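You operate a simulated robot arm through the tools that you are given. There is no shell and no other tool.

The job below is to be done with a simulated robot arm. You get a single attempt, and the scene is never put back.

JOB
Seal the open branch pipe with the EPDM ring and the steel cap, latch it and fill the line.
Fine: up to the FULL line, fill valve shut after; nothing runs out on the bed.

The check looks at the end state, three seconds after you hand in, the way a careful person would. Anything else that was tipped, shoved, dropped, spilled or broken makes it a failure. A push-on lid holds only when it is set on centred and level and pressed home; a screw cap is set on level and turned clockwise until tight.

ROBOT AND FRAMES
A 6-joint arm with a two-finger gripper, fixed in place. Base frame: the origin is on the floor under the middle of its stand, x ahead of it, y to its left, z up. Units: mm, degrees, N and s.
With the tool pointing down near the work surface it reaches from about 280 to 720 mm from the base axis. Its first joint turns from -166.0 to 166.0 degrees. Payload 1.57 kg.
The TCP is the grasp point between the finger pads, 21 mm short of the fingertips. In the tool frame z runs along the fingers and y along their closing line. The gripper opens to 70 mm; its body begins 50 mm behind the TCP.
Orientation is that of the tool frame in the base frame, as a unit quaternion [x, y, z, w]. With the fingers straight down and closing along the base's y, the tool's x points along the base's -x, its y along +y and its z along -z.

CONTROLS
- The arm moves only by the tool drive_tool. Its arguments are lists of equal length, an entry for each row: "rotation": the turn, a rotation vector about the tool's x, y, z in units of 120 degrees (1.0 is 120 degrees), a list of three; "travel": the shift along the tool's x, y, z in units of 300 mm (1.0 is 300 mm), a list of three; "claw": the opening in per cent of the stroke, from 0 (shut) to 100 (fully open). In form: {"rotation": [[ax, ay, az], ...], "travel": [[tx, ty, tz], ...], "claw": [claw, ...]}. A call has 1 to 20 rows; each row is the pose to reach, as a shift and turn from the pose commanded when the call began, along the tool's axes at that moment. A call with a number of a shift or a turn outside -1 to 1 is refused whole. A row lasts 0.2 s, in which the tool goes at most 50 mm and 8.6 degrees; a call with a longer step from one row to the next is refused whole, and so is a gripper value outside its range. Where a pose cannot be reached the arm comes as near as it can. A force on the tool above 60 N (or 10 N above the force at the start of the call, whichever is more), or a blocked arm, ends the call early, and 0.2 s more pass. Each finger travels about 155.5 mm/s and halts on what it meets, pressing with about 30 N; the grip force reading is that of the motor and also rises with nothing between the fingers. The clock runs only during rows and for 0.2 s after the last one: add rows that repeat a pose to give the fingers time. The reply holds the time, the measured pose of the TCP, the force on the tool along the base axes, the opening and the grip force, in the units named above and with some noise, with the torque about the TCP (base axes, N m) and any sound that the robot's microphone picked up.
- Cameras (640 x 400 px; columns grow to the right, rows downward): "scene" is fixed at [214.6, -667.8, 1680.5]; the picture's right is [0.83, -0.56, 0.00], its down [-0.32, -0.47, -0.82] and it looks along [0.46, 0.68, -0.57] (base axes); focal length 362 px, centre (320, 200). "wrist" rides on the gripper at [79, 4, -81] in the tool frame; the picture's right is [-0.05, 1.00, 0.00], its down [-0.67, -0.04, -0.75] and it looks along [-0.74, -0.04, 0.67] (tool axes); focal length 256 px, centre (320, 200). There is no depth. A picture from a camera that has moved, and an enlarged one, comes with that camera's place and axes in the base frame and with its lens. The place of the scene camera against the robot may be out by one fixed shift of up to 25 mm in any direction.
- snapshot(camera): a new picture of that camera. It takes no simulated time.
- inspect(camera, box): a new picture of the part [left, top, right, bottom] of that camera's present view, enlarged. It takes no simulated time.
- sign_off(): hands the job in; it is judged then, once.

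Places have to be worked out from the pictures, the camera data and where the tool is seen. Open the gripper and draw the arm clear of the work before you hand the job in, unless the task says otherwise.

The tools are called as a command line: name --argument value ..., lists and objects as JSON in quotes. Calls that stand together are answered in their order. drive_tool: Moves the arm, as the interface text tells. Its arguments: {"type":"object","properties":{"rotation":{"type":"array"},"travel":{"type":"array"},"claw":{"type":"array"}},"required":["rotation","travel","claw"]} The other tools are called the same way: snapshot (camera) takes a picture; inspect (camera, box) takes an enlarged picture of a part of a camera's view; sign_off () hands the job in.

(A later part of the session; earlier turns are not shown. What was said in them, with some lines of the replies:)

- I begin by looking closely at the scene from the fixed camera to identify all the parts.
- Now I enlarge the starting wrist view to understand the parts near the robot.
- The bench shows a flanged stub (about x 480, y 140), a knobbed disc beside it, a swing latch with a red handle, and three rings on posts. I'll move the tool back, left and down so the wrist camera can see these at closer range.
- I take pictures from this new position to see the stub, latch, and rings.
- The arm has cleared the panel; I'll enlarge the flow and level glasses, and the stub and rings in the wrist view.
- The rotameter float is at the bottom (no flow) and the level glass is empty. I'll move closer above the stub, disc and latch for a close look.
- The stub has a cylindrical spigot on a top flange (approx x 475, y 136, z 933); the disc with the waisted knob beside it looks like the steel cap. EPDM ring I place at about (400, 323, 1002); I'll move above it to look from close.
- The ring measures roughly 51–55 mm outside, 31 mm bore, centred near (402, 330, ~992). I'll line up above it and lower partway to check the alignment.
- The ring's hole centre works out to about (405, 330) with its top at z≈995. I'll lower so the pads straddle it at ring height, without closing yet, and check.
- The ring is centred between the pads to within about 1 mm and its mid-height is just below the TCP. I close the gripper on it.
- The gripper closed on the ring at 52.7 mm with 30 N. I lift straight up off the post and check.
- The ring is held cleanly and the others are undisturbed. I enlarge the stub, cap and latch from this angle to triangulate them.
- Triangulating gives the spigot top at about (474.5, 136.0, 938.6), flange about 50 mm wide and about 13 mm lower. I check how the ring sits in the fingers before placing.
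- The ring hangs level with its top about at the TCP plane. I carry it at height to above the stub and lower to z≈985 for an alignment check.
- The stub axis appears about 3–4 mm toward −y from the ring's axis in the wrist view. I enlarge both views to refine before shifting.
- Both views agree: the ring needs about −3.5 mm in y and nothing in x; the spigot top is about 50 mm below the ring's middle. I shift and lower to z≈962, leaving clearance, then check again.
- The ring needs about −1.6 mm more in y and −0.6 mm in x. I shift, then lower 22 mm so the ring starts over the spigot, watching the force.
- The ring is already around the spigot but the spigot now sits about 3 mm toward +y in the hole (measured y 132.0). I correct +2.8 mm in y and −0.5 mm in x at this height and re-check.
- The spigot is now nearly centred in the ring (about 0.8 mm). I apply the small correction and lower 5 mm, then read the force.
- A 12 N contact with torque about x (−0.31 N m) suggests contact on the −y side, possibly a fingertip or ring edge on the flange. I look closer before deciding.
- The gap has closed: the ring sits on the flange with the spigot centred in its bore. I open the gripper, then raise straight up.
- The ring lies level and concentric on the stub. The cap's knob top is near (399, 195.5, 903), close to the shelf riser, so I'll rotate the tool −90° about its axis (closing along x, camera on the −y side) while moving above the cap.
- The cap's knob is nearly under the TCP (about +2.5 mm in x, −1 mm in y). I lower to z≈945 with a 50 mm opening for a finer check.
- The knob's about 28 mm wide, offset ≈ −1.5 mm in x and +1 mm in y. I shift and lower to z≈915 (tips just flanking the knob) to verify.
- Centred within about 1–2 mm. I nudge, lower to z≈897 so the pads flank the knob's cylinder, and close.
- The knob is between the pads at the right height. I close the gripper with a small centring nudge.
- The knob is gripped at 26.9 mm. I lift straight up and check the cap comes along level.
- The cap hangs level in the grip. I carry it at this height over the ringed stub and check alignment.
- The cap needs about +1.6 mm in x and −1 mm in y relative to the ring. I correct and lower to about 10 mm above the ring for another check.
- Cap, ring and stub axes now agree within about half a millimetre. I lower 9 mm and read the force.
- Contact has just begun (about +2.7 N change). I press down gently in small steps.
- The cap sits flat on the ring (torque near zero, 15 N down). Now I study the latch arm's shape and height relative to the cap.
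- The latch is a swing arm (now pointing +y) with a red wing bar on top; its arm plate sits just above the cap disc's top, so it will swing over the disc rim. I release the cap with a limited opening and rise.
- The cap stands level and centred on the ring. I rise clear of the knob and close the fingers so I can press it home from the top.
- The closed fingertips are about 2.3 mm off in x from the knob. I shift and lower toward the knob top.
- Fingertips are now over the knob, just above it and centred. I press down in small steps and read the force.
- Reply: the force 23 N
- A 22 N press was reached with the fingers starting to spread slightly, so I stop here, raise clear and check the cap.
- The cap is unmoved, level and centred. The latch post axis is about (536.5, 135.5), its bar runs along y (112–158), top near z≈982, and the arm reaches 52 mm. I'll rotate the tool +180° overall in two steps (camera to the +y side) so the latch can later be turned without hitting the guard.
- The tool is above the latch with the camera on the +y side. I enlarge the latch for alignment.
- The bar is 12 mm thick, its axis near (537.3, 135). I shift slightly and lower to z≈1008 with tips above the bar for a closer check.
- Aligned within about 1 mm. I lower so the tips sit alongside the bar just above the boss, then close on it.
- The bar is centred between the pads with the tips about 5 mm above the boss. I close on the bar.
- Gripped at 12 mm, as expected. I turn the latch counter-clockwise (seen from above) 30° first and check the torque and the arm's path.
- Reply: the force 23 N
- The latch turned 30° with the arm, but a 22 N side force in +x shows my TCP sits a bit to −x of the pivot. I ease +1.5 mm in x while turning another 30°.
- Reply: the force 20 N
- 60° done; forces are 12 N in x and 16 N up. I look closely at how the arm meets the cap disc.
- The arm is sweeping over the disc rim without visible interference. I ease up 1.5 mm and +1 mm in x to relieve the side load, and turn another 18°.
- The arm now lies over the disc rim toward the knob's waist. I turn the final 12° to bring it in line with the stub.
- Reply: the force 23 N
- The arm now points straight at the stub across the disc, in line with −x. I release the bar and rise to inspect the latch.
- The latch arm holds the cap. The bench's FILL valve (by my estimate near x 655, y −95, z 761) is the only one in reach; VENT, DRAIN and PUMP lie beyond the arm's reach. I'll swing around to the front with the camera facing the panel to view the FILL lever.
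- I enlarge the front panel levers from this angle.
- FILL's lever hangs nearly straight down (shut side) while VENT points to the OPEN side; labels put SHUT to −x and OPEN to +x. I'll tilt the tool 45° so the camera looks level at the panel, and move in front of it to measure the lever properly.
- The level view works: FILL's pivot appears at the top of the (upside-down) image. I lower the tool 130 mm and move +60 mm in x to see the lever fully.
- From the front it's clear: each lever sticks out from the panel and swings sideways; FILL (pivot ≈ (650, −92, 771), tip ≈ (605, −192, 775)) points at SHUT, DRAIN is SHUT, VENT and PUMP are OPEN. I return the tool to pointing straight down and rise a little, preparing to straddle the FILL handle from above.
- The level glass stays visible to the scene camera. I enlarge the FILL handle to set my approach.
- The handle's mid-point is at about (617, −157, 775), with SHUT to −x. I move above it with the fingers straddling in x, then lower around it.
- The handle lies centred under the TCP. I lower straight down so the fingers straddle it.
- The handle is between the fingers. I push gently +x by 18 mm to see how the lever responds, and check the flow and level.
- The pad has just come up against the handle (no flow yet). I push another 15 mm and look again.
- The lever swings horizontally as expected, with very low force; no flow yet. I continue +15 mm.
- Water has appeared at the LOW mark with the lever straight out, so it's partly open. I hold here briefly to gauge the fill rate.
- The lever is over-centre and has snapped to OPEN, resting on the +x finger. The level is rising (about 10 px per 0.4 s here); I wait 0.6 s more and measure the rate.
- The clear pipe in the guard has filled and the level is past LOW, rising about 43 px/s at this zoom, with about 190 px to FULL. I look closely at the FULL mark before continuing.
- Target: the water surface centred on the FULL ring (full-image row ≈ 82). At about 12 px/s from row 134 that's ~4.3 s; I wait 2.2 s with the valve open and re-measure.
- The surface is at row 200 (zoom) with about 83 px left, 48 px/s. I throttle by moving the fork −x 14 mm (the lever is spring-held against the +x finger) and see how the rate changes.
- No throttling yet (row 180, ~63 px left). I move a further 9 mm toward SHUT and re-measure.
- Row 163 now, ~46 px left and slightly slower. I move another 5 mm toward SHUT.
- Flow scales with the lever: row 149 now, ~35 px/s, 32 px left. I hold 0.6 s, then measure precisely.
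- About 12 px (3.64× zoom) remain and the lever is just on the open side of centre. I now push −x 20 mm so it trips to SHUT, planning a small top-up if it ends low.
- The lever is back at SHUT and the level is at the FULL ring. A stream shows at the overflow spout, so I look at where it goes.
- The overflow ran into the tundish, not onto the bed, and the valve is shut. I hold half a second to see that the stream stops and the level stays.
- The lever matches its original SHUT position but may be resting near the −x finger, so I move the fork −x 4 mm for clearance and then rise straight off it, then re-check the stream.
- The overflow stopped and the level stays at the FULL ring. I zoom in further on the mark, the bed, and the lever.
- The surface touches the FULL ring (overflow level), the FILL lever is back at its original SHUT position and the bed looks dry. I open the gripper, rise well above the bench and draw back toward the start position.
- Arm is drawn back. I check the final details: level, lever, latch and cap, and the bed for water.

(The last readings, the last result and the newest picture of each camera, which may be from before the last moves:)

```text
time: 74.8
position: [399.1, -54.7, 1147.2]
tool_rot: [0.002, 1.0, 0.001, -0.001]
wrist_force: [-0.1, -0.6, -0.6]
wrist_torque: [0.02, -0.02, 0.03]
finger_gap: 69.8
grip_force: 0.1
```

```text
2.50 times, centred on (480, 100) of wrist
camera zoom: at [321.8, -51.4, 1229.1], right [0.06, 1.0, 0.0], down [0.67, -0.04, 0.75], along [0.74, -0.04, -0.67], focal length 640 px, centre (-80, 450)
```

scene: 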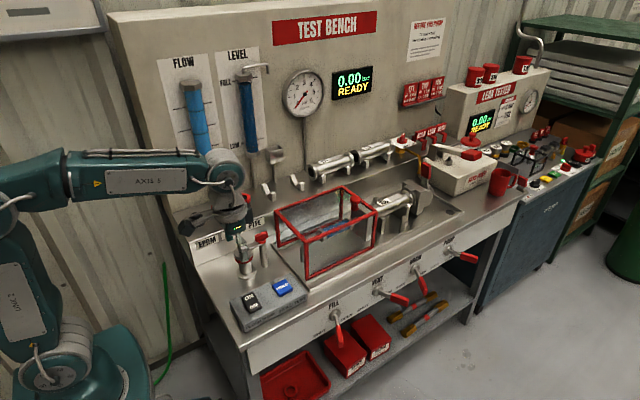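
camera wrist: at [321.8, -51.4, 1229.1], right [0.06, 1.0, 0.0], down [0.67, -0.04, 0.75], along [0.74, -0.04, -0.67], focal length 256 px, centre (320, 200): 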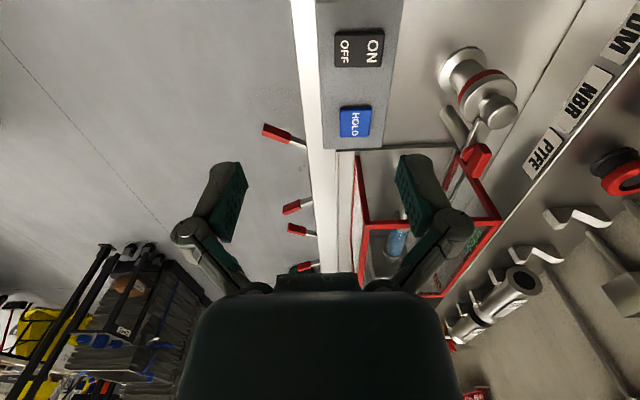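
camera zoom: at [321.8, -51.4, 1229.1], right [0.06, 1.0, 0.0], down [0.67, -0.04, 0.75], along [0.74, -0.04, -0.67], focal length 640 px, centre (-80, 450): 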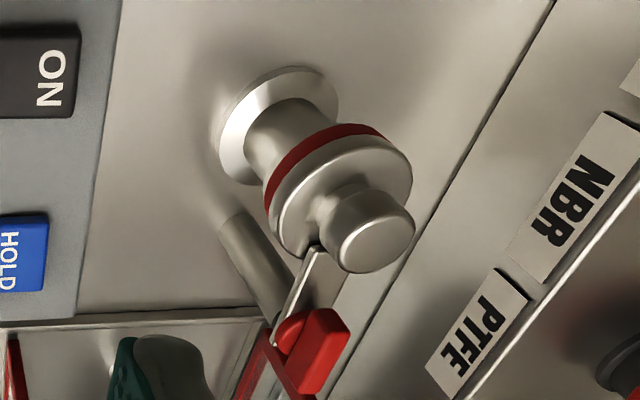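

Ring, cap and latch are in place, the level holds at the FULL ring, FILL matches the SHUT position of DRAIN, and the bed is dry. I raise the arm back to its starting pose and check the level once more.

drive_tool --rotation '[[0, 0, 0], [0, 0, 0], [0, 0, 0], [0, 0, 0], [0, 0, 0]]' --travel '[[0.02, 0.05, -0.1], [0.05, 0.12, -0.2], [0.08, 0.2, -0.3], [0.1, 0.25, -0.34], [0.1, 0.25, -0.34]]' --claw '[100, 100, 100, 100, 100]'

snapshot --camera "scene"

inspect --camera "scene" --box '[200, 50, 320, 160]'

inspect --camera "scene" --box '[225, 220, 285, 290]'

```text
time: 76.0
position: [371.7, 21.2, 1249.1]
tool_rot: [0.001, 1.0, 0.001, 0.0]
wrist_force: [-0.3, 0.3, 1.0]
wrist_torque: [0.02, 0.0, 0.01]
finger_gap: 69.6
grip_force: 0.0
```

```text
taken
```

scene: 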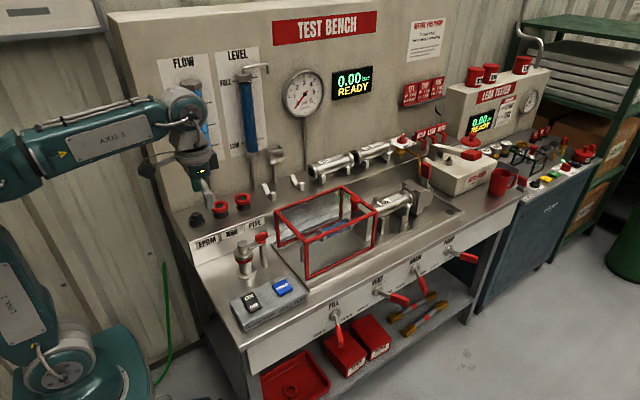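

```text
3.64 times, centred on (260, 105) of scene
camera zoom: at [214.6, -667.8, 1680.5], right [0.83, -0.56, 0.0], down [-0.32, -0.47, -0.82], along [0.46, 0.68, -0.57], focal length 1318 px, centre (538, 546)
```

zoom: 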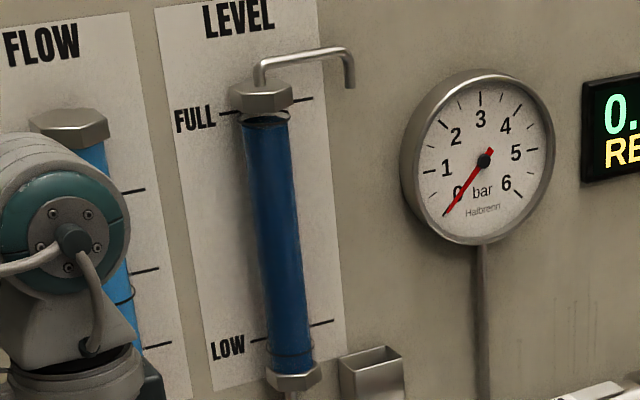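

```text
5.71 times, centred on (255, 255) of scene
camera zoom: at [214.6, -667.8, 1680.5], right [0.83, -0.56, 0.0], down [-0.32, -0.47, -0.82], along [0.46, 0.68, -0.57], focal length 2071 px, centre (691, -114)
```

zoom: 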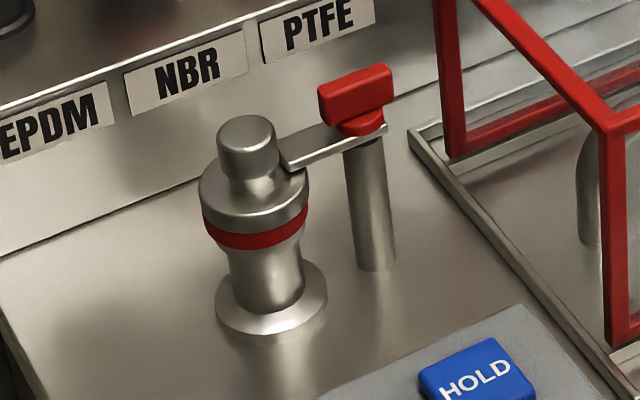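

The level is steady at the FULL mark, the fill valve is shut, the branch is sealed and latched with no leak, and the arm is clear with the gripper open. I hand the job in.

sign_off

```text
The job is handed in.
```

The branch pipe is sealed and latched, the line is filled to the FULL mark, and the fill valve is shut.

- **Seal:** The EPDM ring sits centred on the branch flange with the steel cap level on top of it. I pressed the cap down with about 22 N. The latch arm is turned a quarter turn so it lies across the cap.
- **Level:** The water surface sits at the FULL ring, about 4 mm below the ring's centre by my reading. It did not move over the last 7 seconds or so that I watched it.
- **Overflow:** As I closed the valve, a little water ran from the overflow spout into the catch cup below it. The stream stopped, and I saw no water on the bed.
- **Valves:** The FILL lever is back where it started, at SHUT. I did not touch VENT, DRAIN or PUMP, which are out of the arm's reach. VENT and PUMP were open and DRAIN was shut throughout.

The gripper is open and the arm is clear of the bench. I saw nothing else moved or knocked.
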